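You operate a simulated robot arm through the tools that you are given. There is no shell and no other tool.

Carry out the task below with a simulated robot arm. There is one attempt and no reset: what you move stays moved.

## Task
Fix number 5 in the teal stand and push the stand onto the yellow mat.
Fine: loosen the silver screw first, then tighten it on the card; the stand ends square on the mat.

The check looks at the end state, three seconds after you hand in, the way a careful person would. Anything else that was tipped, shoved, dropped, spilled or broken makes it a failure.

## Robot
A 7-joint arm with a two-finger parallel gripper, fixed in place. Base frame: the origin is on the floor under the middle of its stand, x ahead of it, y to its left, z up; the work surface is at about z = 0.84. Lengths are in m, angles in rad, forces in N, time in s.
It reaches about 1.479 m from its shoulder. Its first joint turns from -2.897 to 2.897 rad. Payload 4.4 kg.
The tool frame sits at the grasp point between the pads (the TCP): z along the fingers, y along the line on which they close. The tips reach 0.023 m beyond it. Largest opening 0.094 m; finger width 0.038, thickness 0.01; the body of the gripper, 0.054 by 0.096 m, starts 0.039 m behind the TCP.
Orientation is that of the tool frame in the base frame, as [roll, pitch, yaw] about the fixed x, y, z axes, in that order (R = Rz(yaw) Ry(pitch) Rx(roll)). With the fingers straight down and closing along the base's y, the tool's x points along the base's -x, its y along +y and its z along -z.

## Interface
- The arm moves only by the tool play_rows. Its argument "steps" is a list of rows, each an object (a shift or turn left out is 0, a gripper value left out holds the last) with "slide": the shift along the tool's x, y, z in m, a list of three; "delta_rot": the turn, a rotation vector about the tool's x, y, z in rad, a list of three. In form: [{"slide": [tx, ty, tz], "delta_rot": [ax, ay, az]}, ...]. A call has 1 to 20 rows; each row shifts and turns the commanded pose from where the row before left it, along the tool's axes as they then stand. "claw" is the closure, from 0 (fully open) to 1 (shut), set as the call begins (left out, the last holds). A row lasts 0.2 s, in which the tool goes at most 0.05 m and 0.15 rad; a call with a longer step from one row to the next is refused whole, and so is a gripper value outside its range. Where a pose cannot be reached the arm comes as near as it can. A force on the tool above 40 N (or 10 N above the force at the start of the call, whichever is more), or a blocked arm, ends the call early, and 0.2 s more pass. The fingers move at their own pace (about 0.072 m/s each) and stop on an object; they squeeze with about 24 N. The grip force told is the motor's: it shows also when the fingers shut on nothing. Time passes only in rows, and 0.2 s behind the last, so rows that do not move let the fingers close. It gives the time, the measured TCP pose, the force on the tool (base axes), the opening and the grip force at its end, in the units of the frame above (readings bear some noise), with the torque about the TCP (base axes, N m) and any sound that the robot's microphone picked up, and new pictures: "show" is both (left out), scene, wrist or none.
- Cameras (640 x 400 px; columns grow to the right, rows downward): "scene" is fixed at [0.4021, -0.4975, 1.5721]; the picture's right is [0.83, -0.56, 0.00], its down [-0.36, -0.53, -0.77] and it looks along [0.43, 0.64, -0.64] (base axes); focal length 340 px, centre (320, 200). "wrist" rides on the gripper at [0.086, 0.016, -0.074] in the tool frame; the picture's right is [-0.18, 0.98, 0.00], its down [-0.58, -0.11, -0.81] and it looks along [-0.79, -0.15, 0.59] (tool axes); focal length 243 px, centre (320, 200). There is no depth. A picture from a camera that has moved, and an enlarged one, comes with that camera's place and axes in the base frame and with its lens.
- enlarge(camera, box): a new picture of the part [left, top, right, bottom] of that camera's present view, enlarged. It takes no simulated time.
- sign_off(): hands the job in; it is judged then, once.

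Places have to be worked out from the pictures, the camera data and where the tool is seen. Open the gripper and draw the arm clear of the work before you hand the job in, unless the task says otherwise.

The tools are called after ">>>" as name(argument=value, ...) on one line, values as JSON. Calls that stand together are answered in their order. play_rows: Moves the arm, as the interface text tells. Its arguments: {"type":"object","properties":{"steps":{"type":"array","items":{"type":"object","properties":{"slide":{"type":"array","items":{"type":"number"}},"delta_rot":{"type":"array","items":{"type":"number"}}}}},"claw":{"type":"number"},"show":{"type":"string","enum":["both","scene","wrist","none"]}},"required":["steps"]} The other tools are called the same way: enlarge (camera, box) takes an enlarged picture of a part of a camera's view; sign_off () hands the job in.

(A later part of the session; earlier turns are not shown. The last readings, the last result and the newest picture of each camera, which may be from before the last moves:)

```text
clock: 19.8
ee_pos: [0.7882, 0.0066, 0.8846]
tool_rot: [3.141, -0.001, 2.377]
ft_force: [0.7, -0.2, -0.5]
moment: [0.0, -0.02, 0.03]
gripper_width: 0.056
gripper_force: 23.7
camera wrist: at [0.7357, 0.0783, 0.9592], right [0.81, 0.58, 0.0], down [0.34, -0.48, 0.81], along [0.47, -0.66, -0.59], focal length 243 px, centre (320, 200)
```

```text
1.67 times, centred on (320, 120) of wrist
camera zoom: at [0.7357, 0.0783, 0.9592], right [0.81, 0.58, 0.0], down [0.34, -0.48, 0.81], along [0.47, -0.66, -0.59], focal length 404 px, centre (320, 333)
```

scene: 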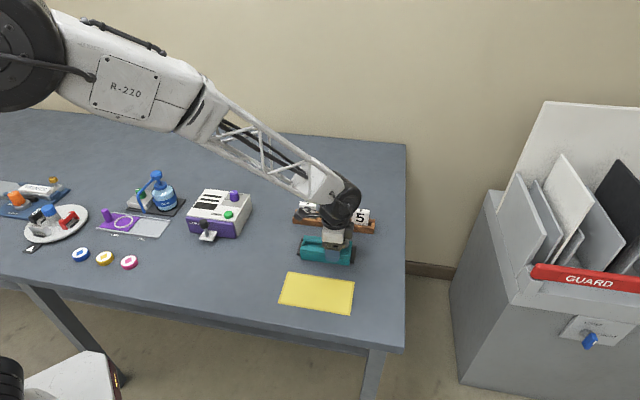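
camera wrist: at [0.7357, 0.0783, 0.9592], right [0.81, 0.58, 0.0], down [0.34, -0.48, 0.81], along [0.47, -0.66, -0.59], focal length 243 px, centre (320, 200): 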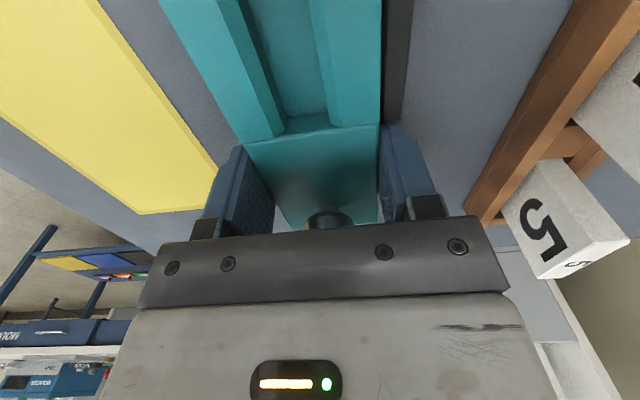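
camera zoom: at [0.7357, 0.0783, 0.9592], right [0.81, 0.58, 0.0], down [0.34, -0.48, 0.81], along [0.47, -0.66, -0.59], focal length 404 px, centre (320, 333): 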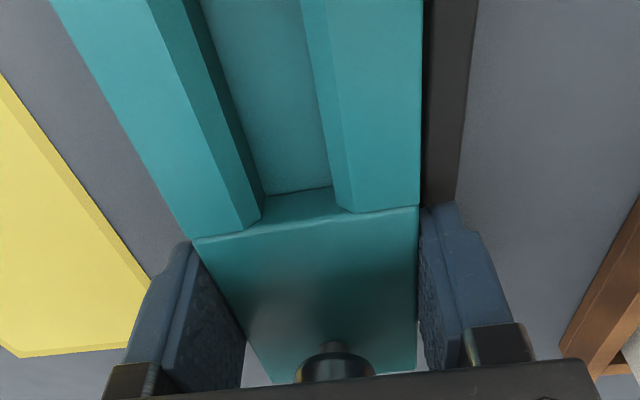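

The grip reads 56 mm, so the stand is squared to the tool, with the slot centred on the grip line and about 1 cm deep. I release, lift, and back off along the axis to measure the slot ends precisely.

>>> play_rows(steps=[{}, {}, {}], claw=0, show="none")

>>> play_rows(steps=[{"slide": [0, 0, -0.04]}, {"slide": [0.036, 0, 0]}, {"slide": [0.036, 0, 0]}, {"slide": [0.037, 0, 0]}, {}], show="wrist")

>>> enlarge(camera="wrist", box=[230, 70, 390, 230])

>>> enlarge(camera="scene", box=[290, 220, 370, 270])

>>> enlarge(camera="scene", box=[296, 230, 336, 255])

```text
clock: 20.6
ee_pos: [0.7864, 0.007, 0.8847]
tool_rot: [3.141, 0.001, 2.376]
ft_force: [-0.7, 0.1, 0.1]
moment: [0.0, 0.01, 0.03]
gripper_width: 0.0939
gripper_force: 0.1
```

```text
clock: 21.8
ee_pos: [0.7074, 0.082, 0.925]
tool_rot: [-3.142, 0.001, 2.376]
ft_force: [2.0, -0.1, -0.2]
moment: [-0.02, 0.0, -0.01]
gripper_width: 0.0939
gripper_force: 0.0
camera wrist: at [0.6563, 0.1542, 0.999], right [0.81, 0.58, 0.0], down [0.34, -0.48, 0.81], along [0.47, -0.66, -0.59], focal length 243 px, centre (320, 200)
```

wrist: 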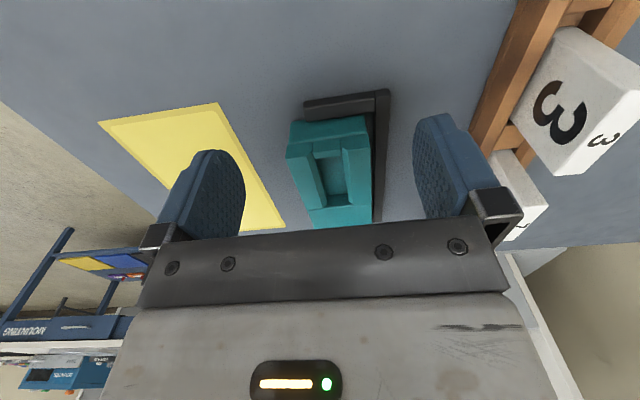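

```text
2.50 times, centred on (310, 150) of wrist
camera zoom: at [0.6563, 0.1542, 0.999], right [0.81, 0.58, 0.0], down [0.34, -0.48, 0.81], along [0.47, -0.66, -0.59], focal length 606 px, centre (345, 325)
```

zoom: 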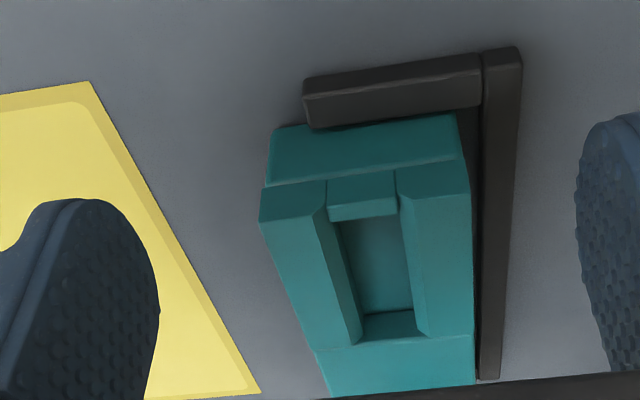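

```text
8.00 times, centred on (330, 245) of scene
camera zoom: at [0.4021, -0.4975, 1.5721], right [0.83, -0.56, 0.0], down [-0.36, -0.53, -0.77], along [0.43, 0.64, -0.64], focal length 2723 px, centre (240, -160)
```

zoom: 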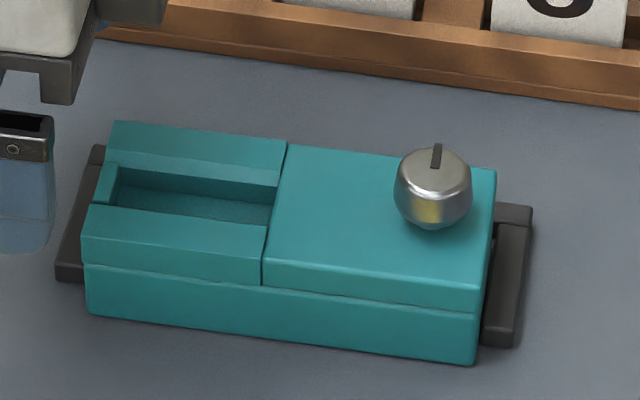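

```text
16.00 times, centred on (316, 242) of scene
camera zoom: at [0.4021, -0.4975, 1.5721], right [0.83, -0.56, 0.0], down [-0.36, -0.53, -0.77], along [0.43, 0.64, -0.64], focal length 5447 px, centre (384, -480)
```

zoom: 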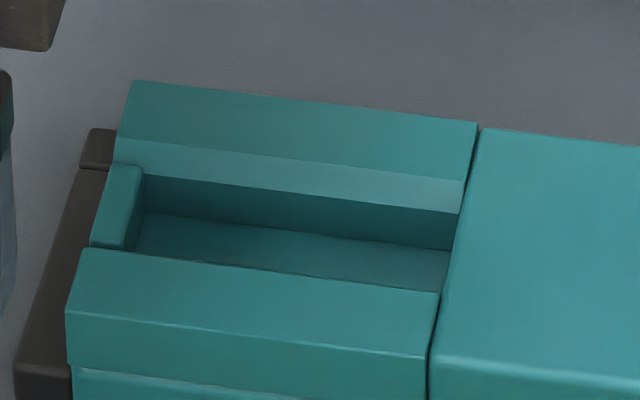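

The slot measures about 55 × 18 mm and the card about 50 × 15 mm. The slot centre lies 54 mm toward -a from where I gripped the stand. Next I lift and move over card 5.

>>> play_rows(steps=[{"slide": [0, 0, -0.045]}, {"slide": [-0.0343, 0.026, 0]}, {"slide": [-0.0343, 0.026, 0]}, {"slide": [-0.0343, 0.026, 0]}, {"slide": [-0.0343, 0.026, 0]}, {"slide": [-0.0343, 0.026, 0]}, {"delta_rot": [0, 0, 0.021]}, {}])

>>> enlarge(camera="wrist", box=[220, 40, 440, 230])

>>> enlarge(camera="scene", box=[310, 170, 400, 240])

```text
clock: 23.6
ee_pos: [0.9187, 0.0561, 0.9701]
tool_rot: [-3.141, 0.001, 2.355]
ft_force: [-0.1, 0.3, 0.6]
moment: [-0.01, -0.02, 0.02]
gripper_width: 0.0942
gripper_force: 0.0
camera wrist: at [0.8691, 0.1292, 1.0444], right [0.83, 0.56, 0.0], down [0.33, -0.49, 0.81], along [0.45, -0.67, -0.59], focal length 243 px, centre (320, 200)
```

scene: 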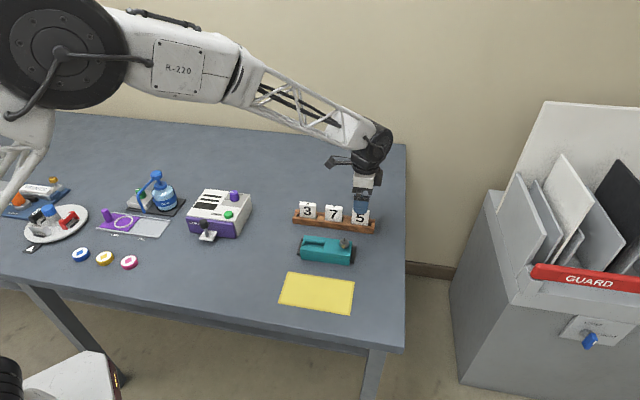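
wrist: 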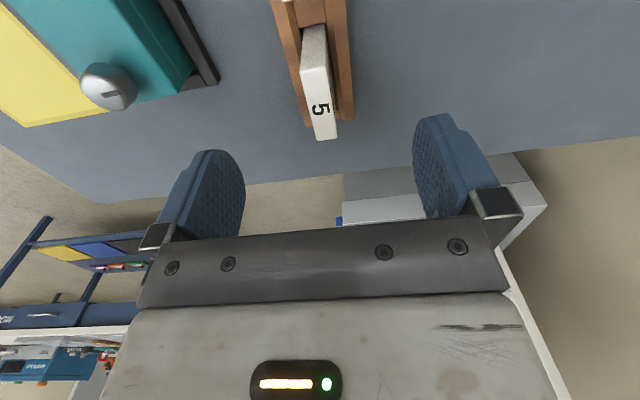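

```text
2.11 times, centred on (330, 135) of wrist
camera zoom: at [0.8691, 0.1292, 1.0444], right [0.83, 0.56, 0.0], down [0.33, -0.49, 0.81], along [0.45, -0.67, -0.59], focal length 511 px, centre (299, 337)
```

zoom: 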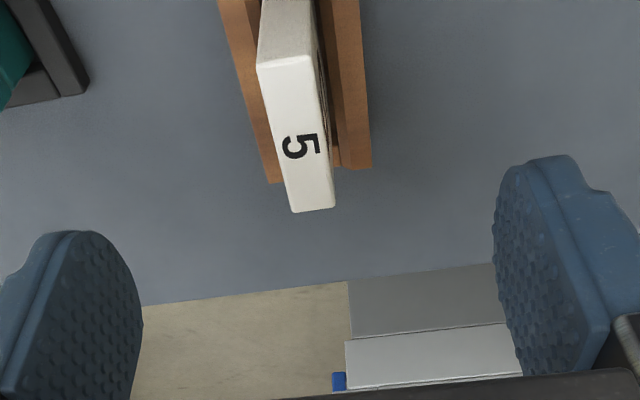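

```text
5.71 times, centred on (355, 205) of scene
camera zoom: at [0.4021, -0.4975, 1.5721], right [0.83, -0.56, 0.0], down [-0.36, -0.53, -0.77], along [0.43, 0.64, -0.64], focal length 1945 px, centre (120, 171)
```

zoom: 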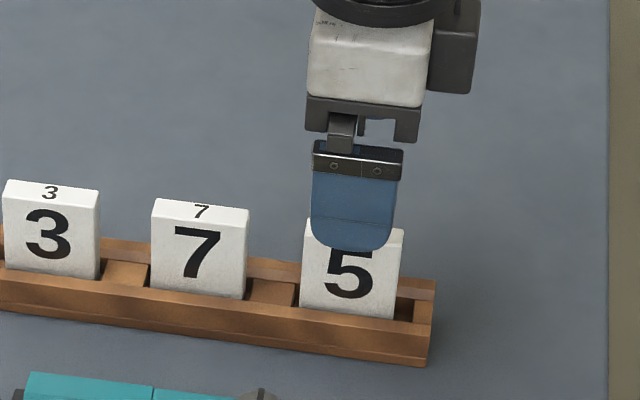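

Card 5 is 14.7 mm thick, centred within half a millimetre across and about 3 mm further along, and its yaw matches. I centre, descend so the tips hold its upper half, and close.

>>> play_rows(steps=[{"slide": [-0.003, 0, 0.02]}, {"slide": [0, 0, 0.025]}, {"slide": [0, 0, 0.025]}, {}], show="wrist")

>>> play_rows(steps=[{}, {}, {}, {}, {}], claw=1)

>>> enlarge(camera="scene", box=[310, 180, 400, 240])

>>> enlarge(camera="wrist", box=[220, 40, 440, 230])

```text
clock: 24.6
ee_pos: [0.9228, 0.0537, 0.8987]
tool_rot: [-3.141, 0.001, 2.355]
ft_force: [0.1, 0.6, -0.3]
moment: [0.0, 0.01, 0.02]
gripper_width: 0.0943
gripper_force: 0.0
camera wrist: at [0.8727, 0.1262, 0.9739], right [0.83, 0.56, 0.0], down [0.33, -0.49, 0.81], along [0.45, -0.67, -0.59], focal length 243 px, centre (320, 200)
```

wrist: 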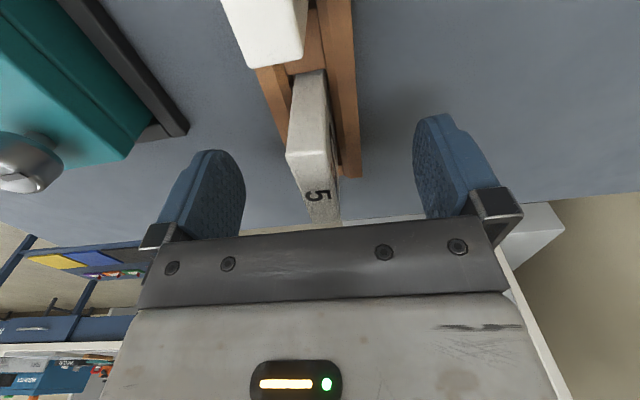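

```text
clock: 25.8
ee_pos: [0.9229, 0.0522, 0.8996]
tool_rot: [3.141, 0.0, 2.353]
ft_force: [-0.2, 0.1, 0.3]
moment: [-0.04, 0.02, 0.04]
gripper_width: 0.0145
gripper_force: 24.3
camera wrist: at [0.8727, 0.1262, 0.974], right [0.83, 0.56, 0.0], down [0.33, -0.49, 0.81], along [0.45, -0.67, -0.59], focal length 243 px, centre (320, 200)
```

scene: 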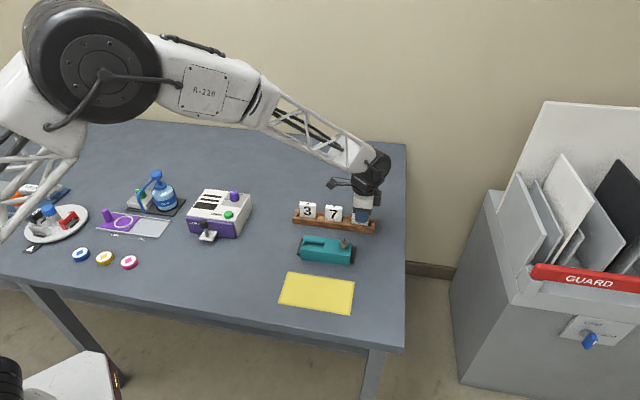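
wrist: 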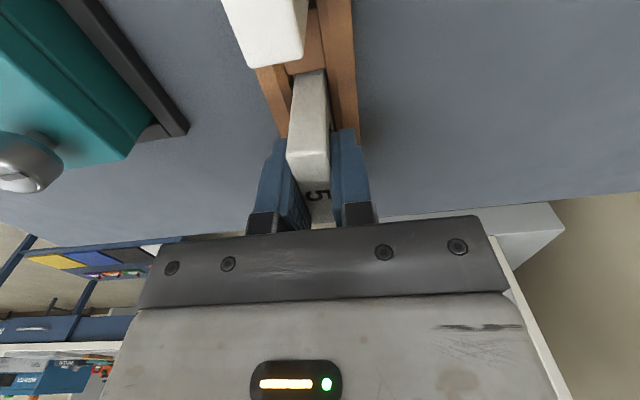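

```text
6.67 times, centred on (355, 210) of scene
camera zoom: at [0.4021, -0.4975, 1.5721], right [0.83, -0.56, 0.0], down [-0.36, -0.53, -0.77], along [0.43, 0.64, -0.64], focal length 2270 px, centre (87, 133)
```

zoom: 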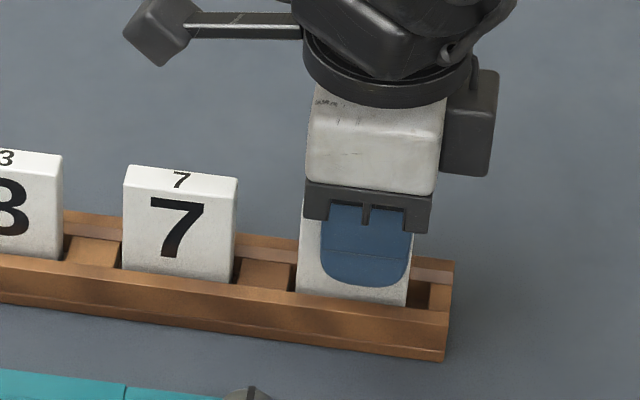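

```text
2.11 times, centred on (330, 135) of wrist
camera zoom: at [0.8727, 0.1262, 0.974], right [0.83, 0.56, 0.0], down [0.33, -0.49, 0.81], along [0.45, -0.67, -0.59], focal length 511 px, centre (299, 337)
```

zoom: 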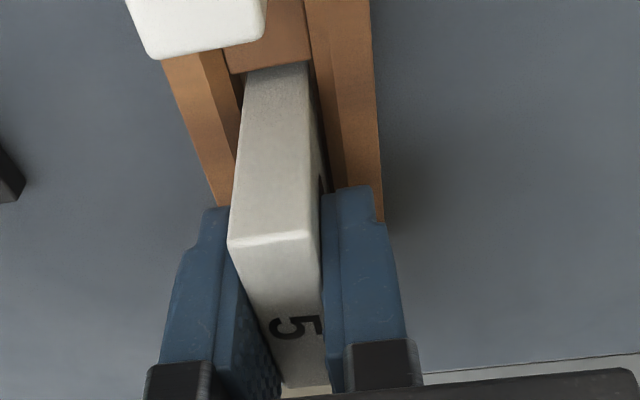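

Card 5 is gripped with the fingers reading 14.5 mm. I lift it straight out of the rack and check it.

>>> play_rows(steps=[{"slide": [0, 0, -0.015]}, {"slide": [0, 0, -0.02]}, {"slide": [0, 0, -0.025]}, {"slide": [0, 0, -0.025]}, {}])

>>> enlarge(camera="scene", box=[310, 160, 400, 240])

>>> enlarge(camera="wrist", box=[220, 40, 440, 230])

```text
clock: 27.0
ee_pos: [0.9217, 0.0543, 0.9843]
tool_rot: [3.141, 0.001, 2.354]
ft_force: [-0.6, -0.5, -1.0]
moment: [0.01, 0.03, 0.03]
gripper_width: 0.0145
gripper_force: 23.3
camera wrist: at [0.8718, 0.1275, 1.0596], right [0.83, 0.56, 0.0], down [0.33, -0.49, 0.81], along [0.45, -0.67, -0.59], focal length 243 px, centre (320, 200)
```

scene: 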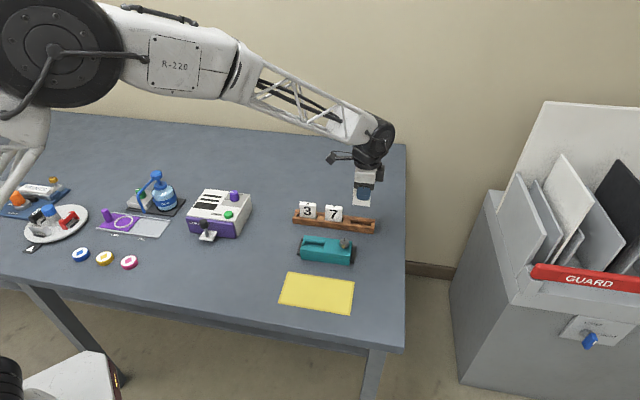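
wrist: 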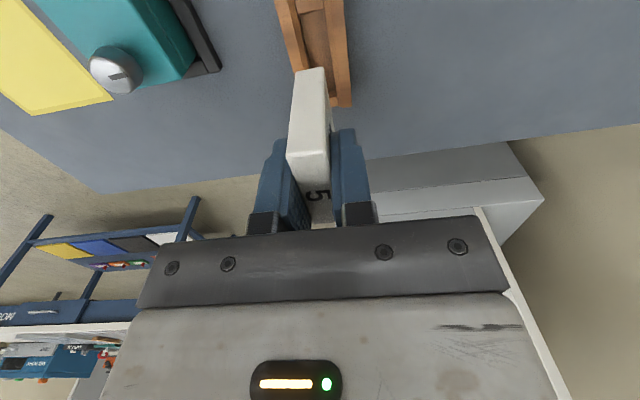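

```text
5.00 times, centred on (355, 200) of scene
camera zoom: at [0.4021, -0.4975, 1.5721], right [0.83, -0.56, 0.0], down [-0.36, -0.53, -0.77], along [0.43, 0.64, -0.64], focal length 1702 px, centre (145, 200)
```

zoom: 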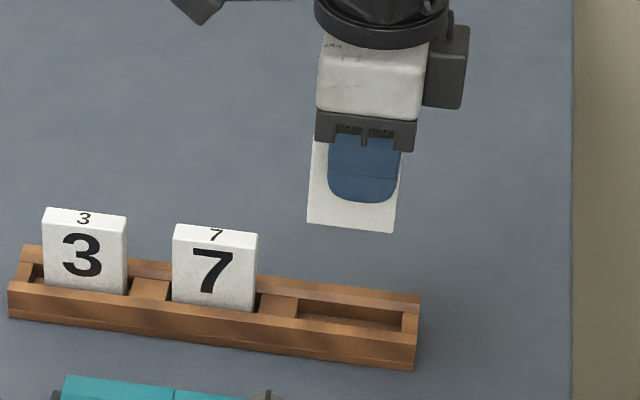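

```text
2.11 times, centred on (330, 135) of wrist
camera zoom: at [0.8718, 0.1275, 1.0596], right [0.83, 0.56, 0.0], down [0.33, -0.49, 0.81], along [0.45, -0.67, -0.59], focal length 511 px, centre (299, 337)
```

zoom: 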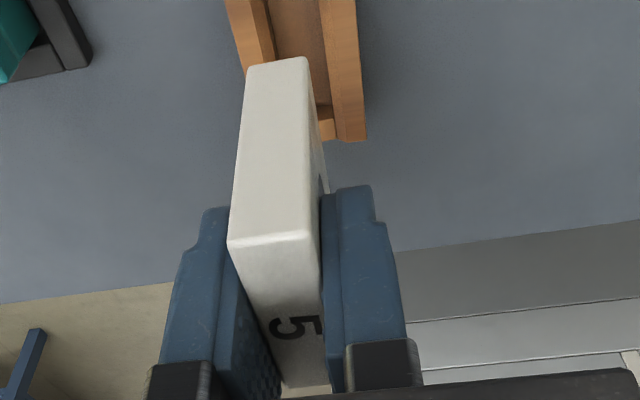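

The card is lifted cleanly and is held about 4–5 mm toward the camera side of the tool centre, with its bottom about 28 mm below the fingertips. I match the stand's yaw and carry the card to hover above the slot.

>>> play_rows(steps=[{"delta_rot": [0, 0, -0.021]}, {"slide": [0.02306, -0.02566, 0]}, {"slide": [0.02306, -0.02566, 0]}, {"slide": [0.02306, -0.02566, 0]}, {"slide": [0.02306, -0.02566, 0]}, {"slide": [0.02306, -0.02566, 0]}, {"slide": [0, 0, 0.015]}, {"slide": [0, 0, 0.013]}, {}])

>>> enlarge(camera="scene", box=[290, 205, 354, 255])

>>> enlarge(camera="wrist", box=[220, 40, 440, 230])

```text
clock: 29.0
ee_pos: [0.7517, 0.0425, 0.9566]
tool_rot: [3.141, -0.001, 2.376]
ft_force: [-0.7, 0.4, -0.4]
moment: [0.02, 0.03, 0.01]
gripper_width: 0.0144
gripper_force: 23.8
camera wrist: at [0.6997, 0.1135, 1.0321], right [0.81, 0.58, 0.0], down [0.34, -0.48, 0.81], along [0.47, -0.66, -0.59], focal length 243 px, centre (320, 200)
```

scene: 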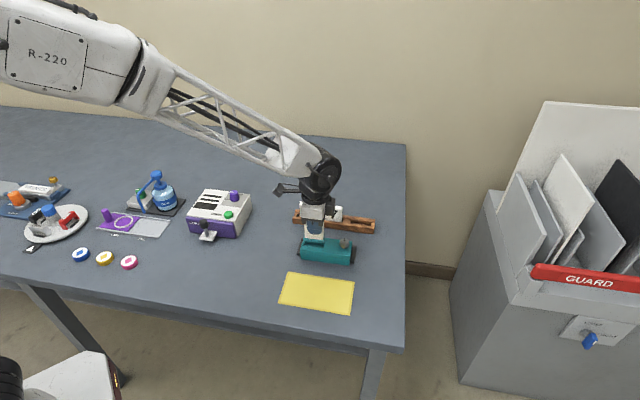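
wrist: 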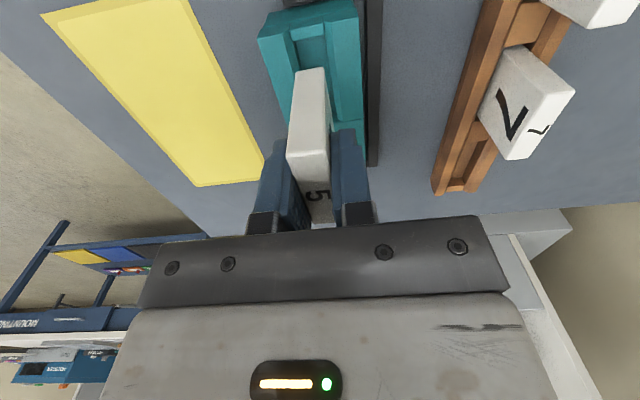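

```text
8.00 times, centred on (322, 230) of scene
camera zoom: at [0.4021, -0.4975, 1.5721], right [0.83, -0.56, 0.0], down [-0.36, -0.53, -0.77], along [0.43, 0.64, -0.64], focal length 2723 px, centre (304, -40)
```

zoom: 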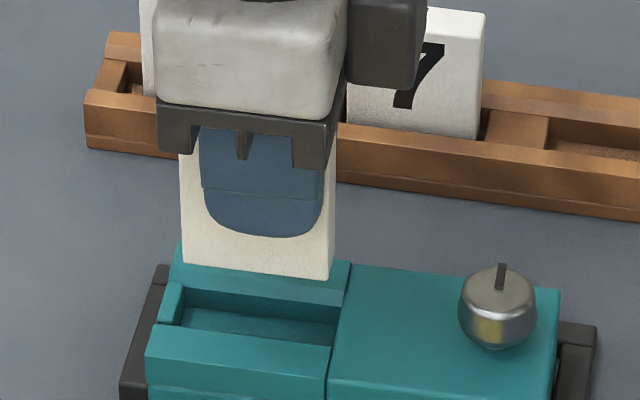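

```text
2.11 times, centred on (330, 135) of wrist
camera zoom: at [0.6997, 0.1135, 1.0321], right [0.81, 0.58, 0.0], down [0.34, -0.48, 0.81], along [0.47, -0.66, -0.59], focal length 511 px, centre (299, 337)
```

zoom: 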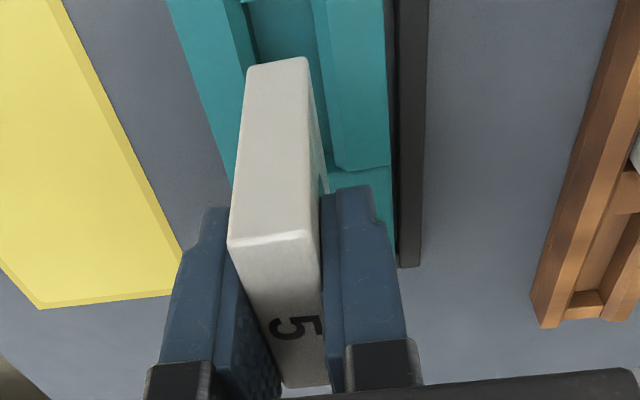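

The scene view shows the card slightly too far right over the slot, by about 1.5 mm. I'll zoom into the wrist view to check the sideways alignment before lowering.

>>> enlarge(camera="wrist", box=[250, 0, 380, 130])

>>> enlarge(camera="scene", box=[300, 228, 340, 253])

```text
3.08 times, centred on (315, 65) of wrist
camera zoom: at [0.6997, 0.1135, 1.0321], right [0.81, 0.58, 0.0], down [0.34, -0.48, 0.81], along [0.47, -0.66, -0.59], focal length 746 px, centre (335, 615)
```

zoom: 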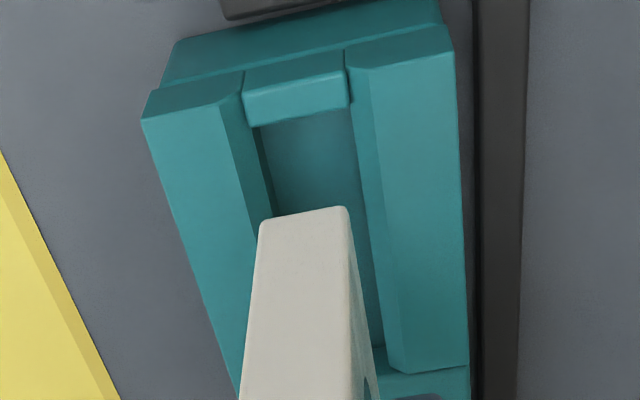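

```text
16.00 times, centred on (320, 240) of scene
camera zoom: at [0.4021, -0.4975, 1.5721], right [0.83, -0.56, 0.0], down [-0.36, -0.53, -0.77], along [0.43, 0.64, -0.64], focal length 5447 px, centre (320, -448)
```

zoom: 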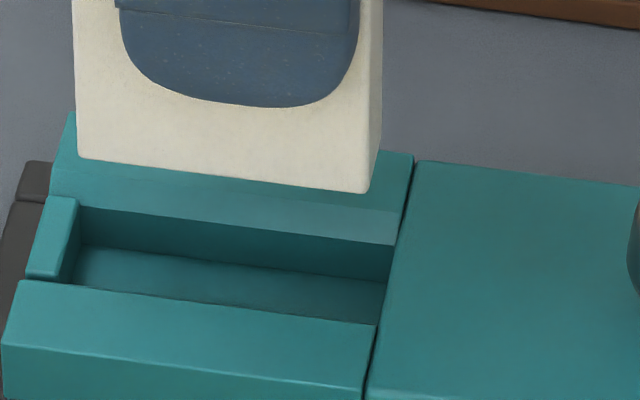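

Sideways alignment is within half a millimetre. I shift 1.7 mm along the slot to centre the card and lower to just above the jaws.

>>> play_rows(steps=[{"slide": [0.0017, 0, 0]}, {"slide": [0, 0, 0.009]}, {"slide": [0, 0, 0.009]}, {}], show="none")

>>> enlarge(camera="wrist", box=[250, 0, 380, 130])

>>> enlarge(camera="scene", box=[300, 228, 340, 253])

```text
clock: 30.0
ee_pos: [0.749, 0.043, 0.9376]
tool_rot: [3.141, -0.001, 2.375]
ft_force: [-0.6, -0.1, -0.1]
moment: [0.0, 0.02, 0.01]
gripper_width: 0.0145
gripper_force: 23.6
```

```text
3.08 times, centred on (315, 65) of wrist
camera zoom: at [0.6985, 0.1147, 1.0125], right [0.81, 0.58, 0.0], down [0.34, -0.48, 0.81], along [0.47, -0.66, -0.59], focal length 746 px, centre (335, 615)
```

zoom: 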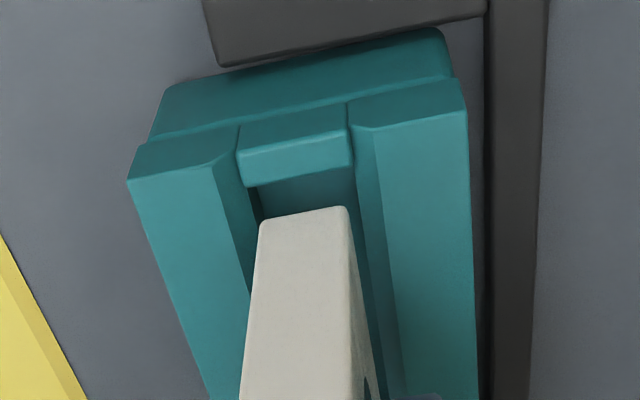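

```text
16.00 times, centred on (320, 240) of scene
camera zoom: at [0.4021, -0.4975, 1.5721], right [0.83, -0.56, 0.0], down [-0.36, -0.53, -0.77], along [0.43, 0.64, -0.64], focal length 5447 px, centre (320, -448)
```

zoom: 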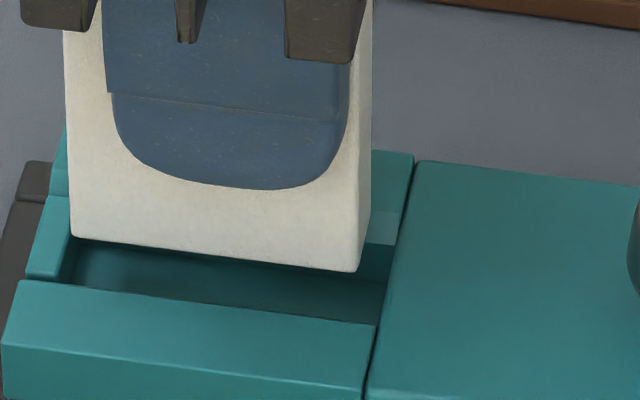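

The card is centred over the slot with 2–3 mm gaps at each end. I lower it in small steps, watching the force.

>>> play_rows(steps=[{"slide": [0, 0, 0.003]}, {"slide": [0, 0, 0.003]}, {"slide": [0, 0, 0.003]}], show="none")

>>> enlarge(camera="wrist", box=[250, 0, 380, 130])

>>> enlarge(camera="scene", box=[300, 228, 340, 253])

```text
clock: 30.8
ee_pos: [0.7487, 0.043, 0.929]
tool_rot: [3.14, 0.0, 2.376]
ft_force: [-0.3, -0.5, -1.4]
moment: [0.01, -0.01, -0.01]
gripper_width: 0.0145
gripper_force: 23.7
```

```text
3.08 times, centred on (315, 65) of wrist
camera zoom: at [0.6986, 0.1146, 1.0039], right [0.81, 0.58, 0.0], down [0.34, -0.48, 0.81], along [0.47, -0.66, -0.59], focal length 746 px, centre (335, 615)
```

zoom: 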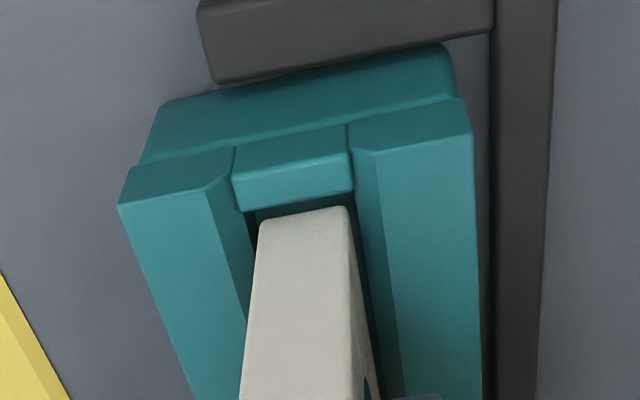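

```text
16.00 times, centred on (320, 240) of scene
camera zoom: at [0.4021, -0.4975, 1.5721], right [0.83, -0.56, 0.0], down [-0.36, -0.53, -0.77], along [0.43, 0.64, -0.64], focal length 5447 px, centre (320, -448)
```

zoom: 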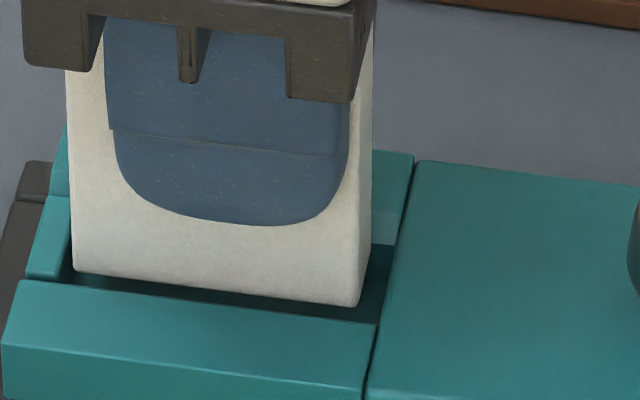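

The card's lower edge is entering the slot with clearance all round and no contact force. I continue down in 2–3 mm steps.

>>> play_rows(steps=[{"slide": [0, 0, 0.003]}, {"slide": [0, 0, 0.002]}], show="none")

>>> play_rows(steps=[{"slide": [0, 0, 0.002]}, {"slide": [0, 0, 0.001]}], show="none")

>>> enlarge(camera="wrist", box=[250, 0, 380, 130])

>>> enlarge(camera="scene", box=[300, 228, 340, 253])

```text
clock: 31.4
ee_pos: [0.7493, 0.0426, 0.9235]
tool_rot: [3.141, 0.0, 2.376]
ft_force: [-0.2, -0.1, 0.3]
moment: [-0.01, 0.02, -0.01]
gripper_width: 0.0144
gripper_force: 24.1
```

```text
clock: 32.0
ee_pos: [0.7504, 0.0421, 0.9209]
tool_rot: [3.139, 0.0, 2.376]
ft_force: [0.3, -0.6, -0.3]
moment: [-0.02, 0.0, 0.01]
gripper_width: 0.0145
gripper_force: 24.0
```

```text
3.08 times, centred on (315, 65) of wrist
camera zoom: at [0.6984, 0.1145, 0.996], right [0.81, 0.58, 0.0], down [0.34, -0.48, 0.81], along [0.47, -0.66, -0.59], focal length 746 px, centre (335, 615)
```

zoom: 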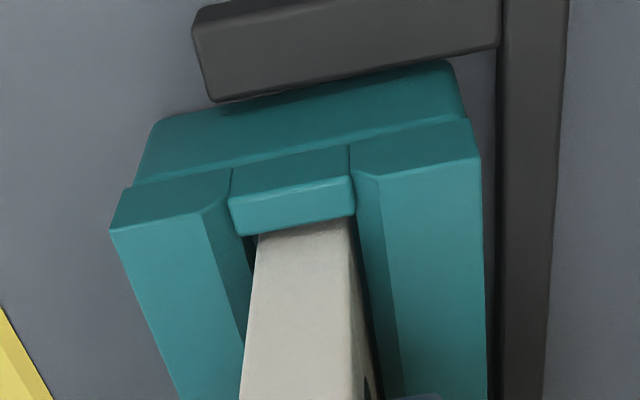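

```text
16.00 times, centred on (320, 240) of scene
camera zoom: at [0.4021, -0.4975, 1.5721], right [0.83, -0.56, 0.0], down [-0.36, -0.53, -0.77], along [0.43, 0.64, -0.64], focal length 5447 px, centre (320, -448)
```

zoom: 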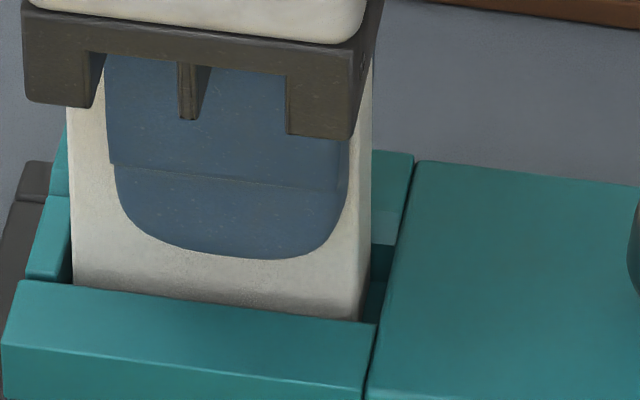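

The card is in the slot with no contact yet. I keep lowering a millimetre at a time until it seats.

>>> play_rows(steps=[{"slide": [0, 0, 0.001]}, {"slide": [0, 0, 0.001]}], show="none")

>>> play_rows(steps=[{"slide": [0, 0, 0.001]}, {"slide": [0, 0, 0.001]}], show="none")

>>> enlarge(camera="scene", box=[300, 228, 340, 253])

```text
clock: 32.6
ee_pos: [0.7496, 0.0419, 0.9191]
tool_rot: [3.141, 0.0, 2.375]
ft_force: [-1.0, 0.2, 2.1]
moment: [-0.01, 0.03, 0.0]
gripper_width: 0.0143
gripper_force: 24.5
```

```text
clock: 33.2
ee_pos: [0.7507, 0.0424, 0.9192]
tool_rot: [3.14, 0.001, 2.376]
ft_force: [-4.0, -3.0, 20.4]
moment: [-0.06, 0.15, -0.01]
gripper_width: 0.0144
gripper_force: 24.5
```

```text
16.00 times, centred on (320, 240) of scene
camera zoom: at [0.4021, -0.4975, 1.5721], right [0.83, -0.56, 0.0], down [-0.36, -0.53, -0.77], along [0.43, 0.64, -0.64], focal length 5447 px, centre (320, -448)
```

zoom: 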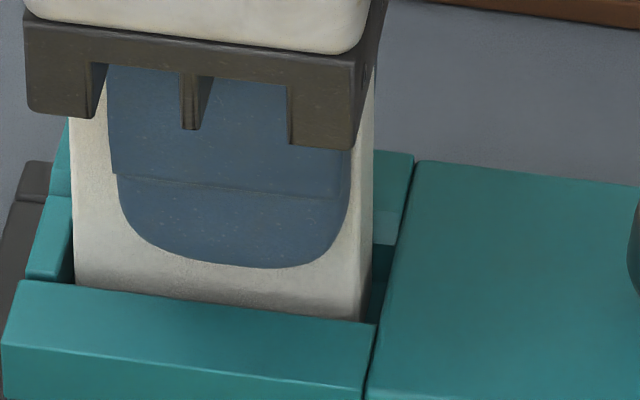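

Contact at about 20 N means the card is seated on the slot floor. I ease up 1.5 mm to unload it and then open the fingers.

>>> play_rows(steps=[{"slide": [0, 0, -0.0015]}, {}], show="none")

>>> play_rows(steps=[{}, {}, {}, {}], claw=0)

>>> enlarge(camera="scene", box=[290, 215, 370, 265])

>>> enlarge(camera="wrist", box=[220, 40, 440, 230])

```text
clock: 33.8
ee_pos: [0.7501, 0.043, 0.9185]
tool_rot: [3.14, 0.0, 2.375]
ft_force: [2.7, -1.2, 9.0]
moment: [-0.11, -0.18, 0.0]
gripper_width: 0.0148
gripper_force: 23.8
```

```text
clock: 34.8
ee_pos: [0.7506, 0.0428, 0.9192]
tool_rot: [3.141, 0.0, 2.374]
ft_force: [-0.1, -0.5, 0.7]
moment: [-0.02, 0.01, 0.02]
gripper_width: 0.0941
gripper_force: 0.1
camera wrist: at [0.6988, 0.1145, 0.9937], right [0.81, 0.58, 0.0], down [0.34, -0.48, 0.81], along [0.47, -0.66, -0.59], focal length 243 px, centre (320, 200)
```

scene: 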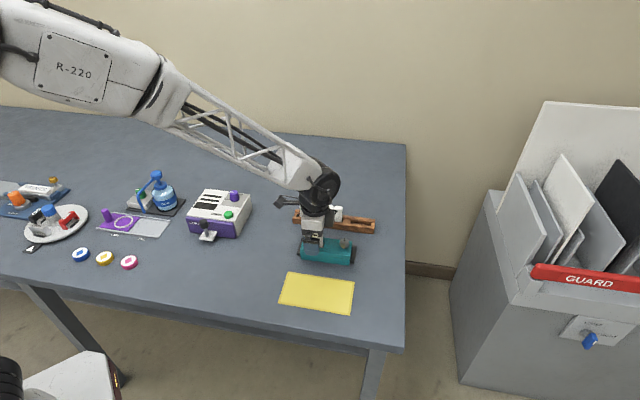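
wrist: 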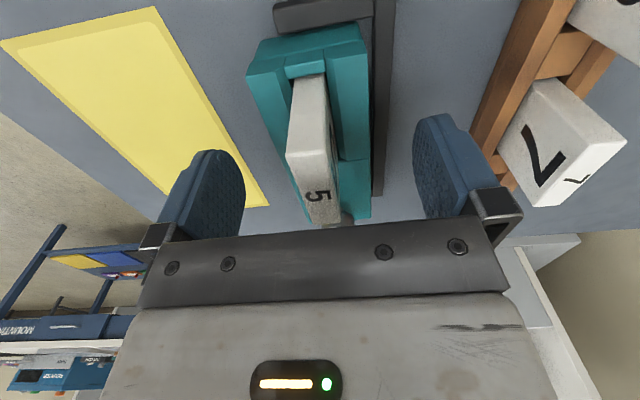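

```text
8.00 times, centred on (330, 240) of scene
camera zoom: at [0.4021, -0.4975, 1.5721], right [0.83, -0.56, 0.0], down [-0.36, -0.53, -0.77], along [0.43, 0.64, -0.64], focal length 2723 px, centre (240, -120)
```

zoom: 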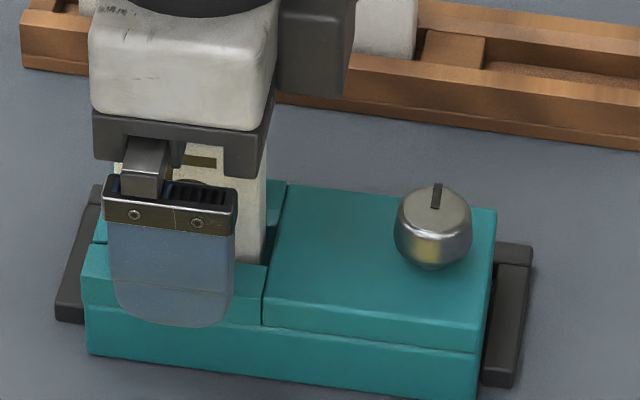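

```text
2.11 times, centred on (330, 135) of wrist
camera zoom: at [0.6988, 0.1145, 0.9937], right [0.81, 0.58, 0.0], down [0.34, -0.48, 0.81], along [0.47, -0.66, -0.59], focal length 511 px, centre (299, 337)
```

zoom: 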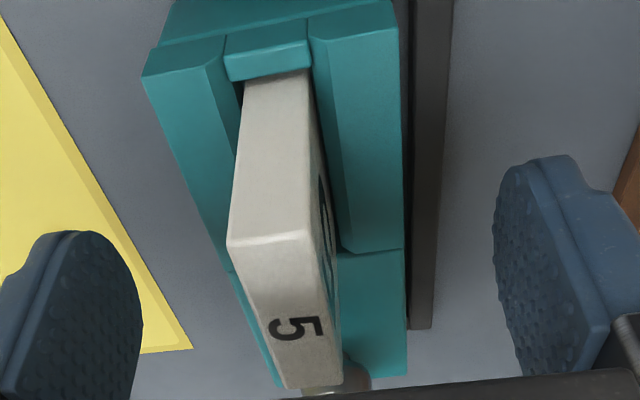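

Card 5 stands upright in the slot on its own. I lift straight up clear of it and move over to the knob.

>>> play_rows(steps=[{"slide": [0, 0, -0.02]}, {"slide": [0, 0, -0.025]}, {"slide": [0, 0, -0.025]}, {"slide": [-0.04, 0, 0]}, {"slide": [-0.04, 0, 0]}, {"slide": [0, 0, 0.03]}, {}])

>>> enlarge(camera="wrist", box=[240, 80, 400, 240])

>>> enlarge(camera="scene", box=[290, 215, 370, 265])

```text
clock: 36.4
ee_pos: [0.8073, -0.0131, 0.9598]
tool_rot: [3.139, -0.001, 2.375]
ft_force: [-0.3, 0.7, -0.2]
moment: [-0.01, -0.01, 0.01]
gripper_width: 0.0943
gripper_force: 0.0
camera wrist: at [0.7564, 0.0591, 1.0343], right [0.81, 0.58, 0.0], down [0.34, -0.48, 0.81], along [0.47, -0.66, -0.59], focal length 243 px, centre (320, 200)
```

scene: 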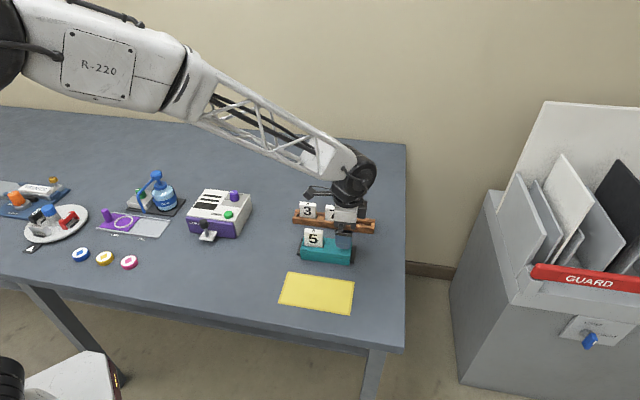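
wrist: 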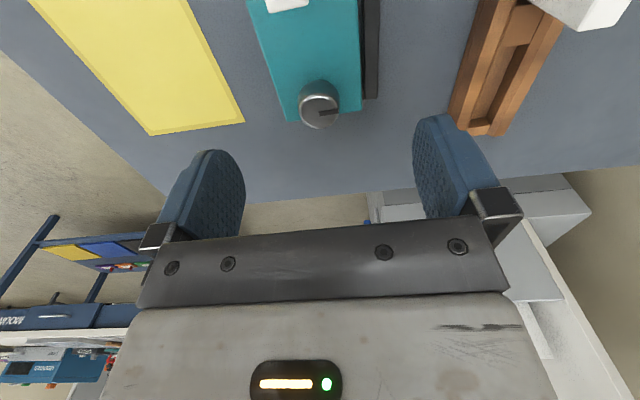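

```text
2.50 times, centred on (320, 160) of wrist
camera zoom: at [0.7564, 0.0591, 1.0343], right [0.81, 0.58, 0.0], down [0.34, -0.48, 0.81], along [0.47, -0.66, -0.59], focal length 606 px, centre (320, 300)
```

zoom: 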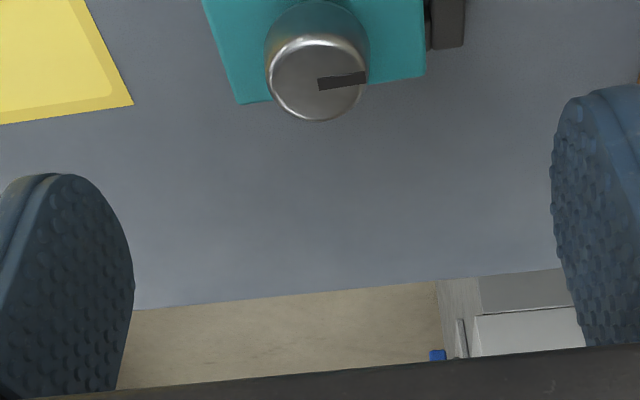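

```text
8.00 times, centred on (330, 240) of scene
camera zoom: at [0.4021, -0.4975, 1.5721], right [0.83, -0.56, 0.0], down [-0.36, -0.53, -0.77], along [0.43, 0.64, -0.64], focal length 2723 px, centre (240, -120)
```

zoom: 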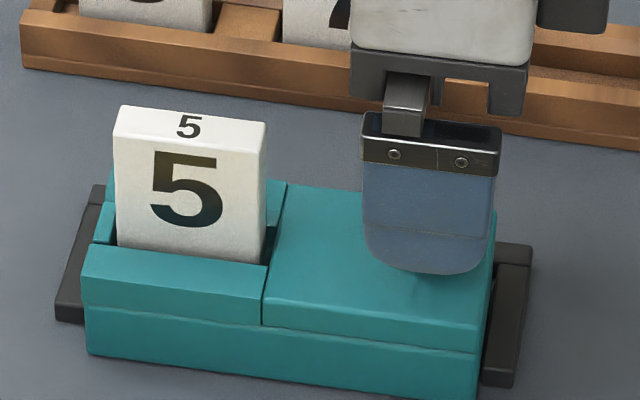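

The knob is 2–3 mm off the tool centre. I recentre, half-close the fingers so they stay clear of the card, and turn the wrist counter-clockwise to leave room for tightening.

>>> play_rows(steps=[{"slide": [0.0028, -0.0007, 0]}, {}, {"delta_rot": [0, 0, -0.1429]}, {"delta_rot": [0, 0, -0.1429]}, {"delta_rot": [0, 0, -0.1429]}, {"delta_rot": [0, 0, -0.1429]}, {"delta_rot": [0, 0, -0.1429]}, {"delta_rot": [0, 0, -0.1429]}, {"delta_rot": [0, 0, -0.1429]}, {"delta_rot": [0, 0, -0.1429]}, {"delta_rot": [0, 0, -0.1429]}, {"delta_rot": [0, 0, -0.1429]}, {"delta_rot": [0, 0, -0.1429]}, {"delta_rot": [0, 0, -0.1429]}, {"delta_rot": [0, 0, -0.1429]}, {"delta_rot": [0, 0, -0.1429]}, {}], claw=0.5)

>>> enlarge(camera="wrist", box=[240, 40, 400, 240])

>>> enlarge(camera="scene", box=[290, 215, 370, 265])

```text
clock: 40.0
ee_pos: [0.805, -0.0116, 0.9585]
tool_rot: [3.141, 0.0, -1.905]
ft_force: [0.2, 0.5, -0.1]
moment: [0.04, 0.01, 0.02]
gripper_width: 0.047
gripper_force: 0.0
camera wrist: at [0.7607, -0.0872, 1.0339], right [-0.87, 0.5, 0.0], down [0.29, 0.51, 0.81], along [0.4, 0.7, -0.59], focal length 243 px, centre (320, 200)
```

scene: 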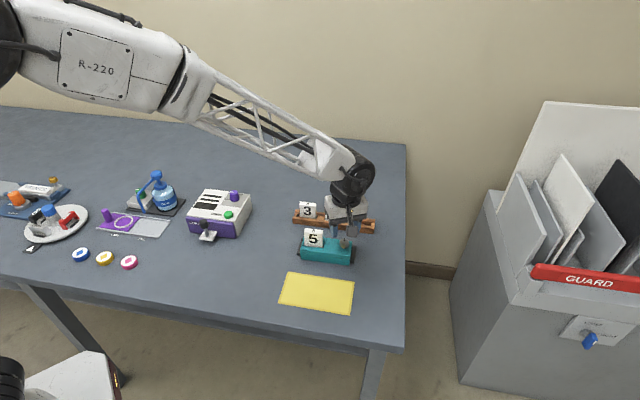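
wrist: 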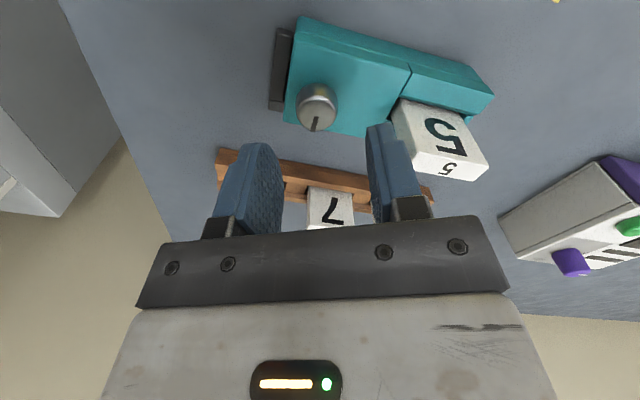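

```text
2.00 times, centred on (320, 140) of wrist
camera zoom: at [0.7607, -0.0872, 1.0339], right [-0.87, 0.5, 0.0], down [0.29, 0.51, 0.81], along [0.4, 0.7, -0.59], focal length 485 px, centre (320, 320)
```

zoom: 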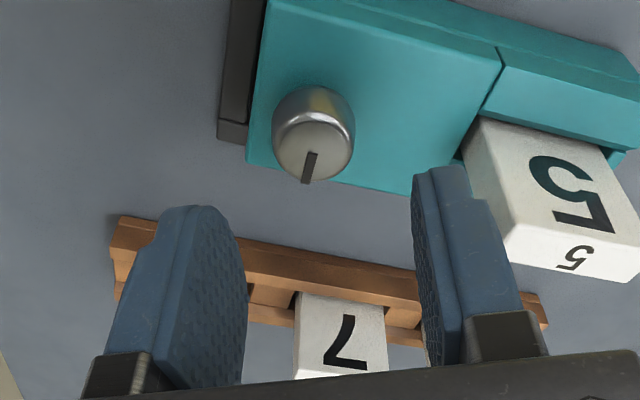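

```text
8.00 times, centred on (330, 240) of scene
camera zoom: at [0.4021, -0.4975, 1.5721], right [0.83, -0.56, 0.0], down [-0.36, -0.53, -0.77], along [0.43, 0.64, -0.64], focal length 2723 px, centre (240, -120)
```

zoom: 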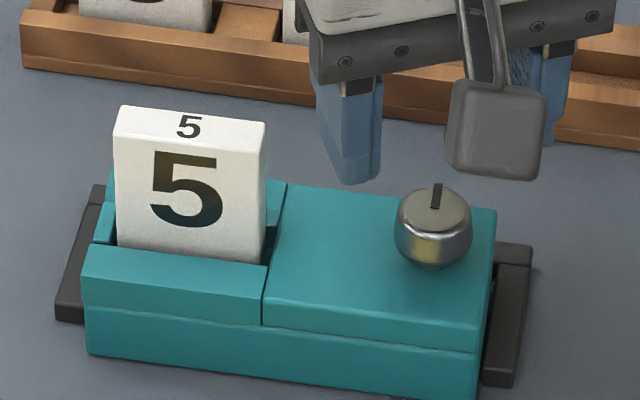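

The knob is 2 mm off along the closing line in this orientation. I correct for that, descend around it, and close.

>>> play_rows(steps=[{"slide": [0.0008, -0.002, 0]}, {"slide": [0, 0, 0.024]}, {"slide": [0, 0, 0.0235]}, {}], show="wrist")

>>> enlarge(camera="wrist", box=[220, 80, 420, 240])

>>> enlarge(camera="scene", box=[290, 215, 370, 265])

```text
clock: 41.0
ee_pos: [0.8063, -0.0119, 0.9121]
tool_rot: [3.14, -0.001, -1.906]
ft_force: [0.0, -0.1, -0.6]
moment: [0.01, -0.04, 0.01]
gripper_width: 0.0471
gripper_force: 0.1
camera wrist: at [0.7619, -0.0885, 0.9875], right [-0.87, 0.5, 0.0], down [0.29, 0.51, 0.81], along [0.4, 0.7, -0.59], focal length 243 px, centre (320, 200)
```

wrist: 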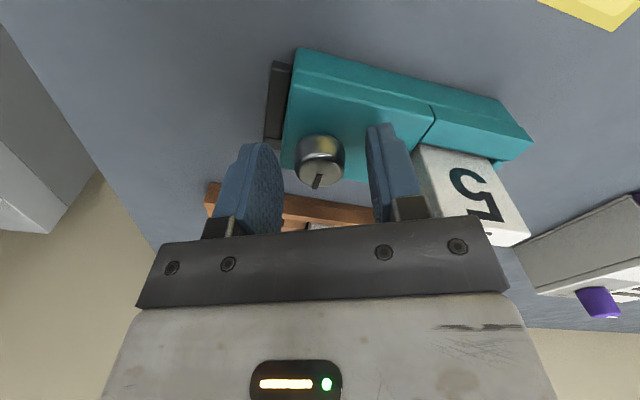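

```text
2.50 times, centred on (320, 160) of wrist
camera zoom: at [0.7619, -0.0885, 0.9875], right [-0.87, 0.5, 0.0], down [0.29, 0.51, 0.81], along [0.4, 0.7, -0.59], focal length 606 px, centre (320, 300)
```

zoom: 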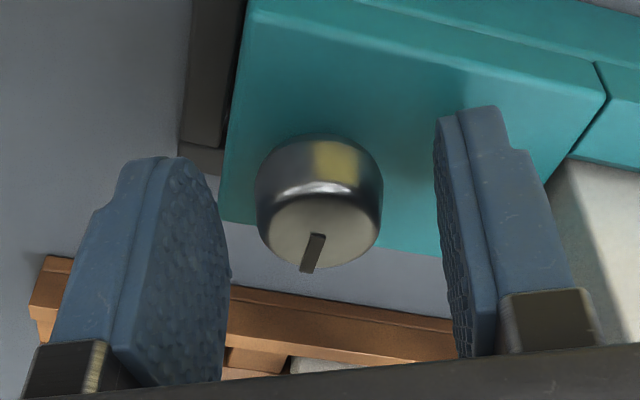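

```text
8.00 times, centred on (330, 240) of scene
camera zoom: at [0.4021, -0.4975, 1.5721], right [0.83, -0.56, 0.0], down [-0.36, -0.53, -0.77], along [0.43, 0.64, -0.64], focal length 2723 px, centre (240, -120)
```

zoom: 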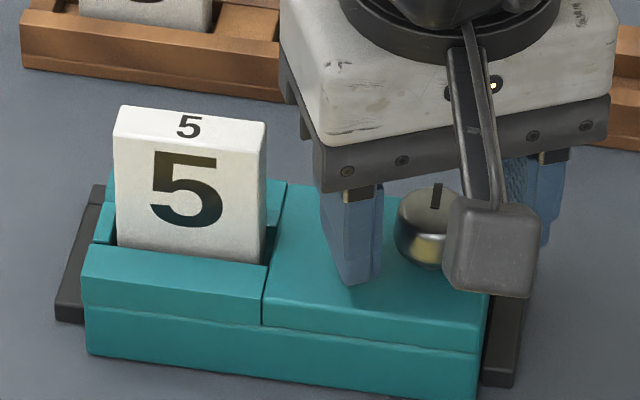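

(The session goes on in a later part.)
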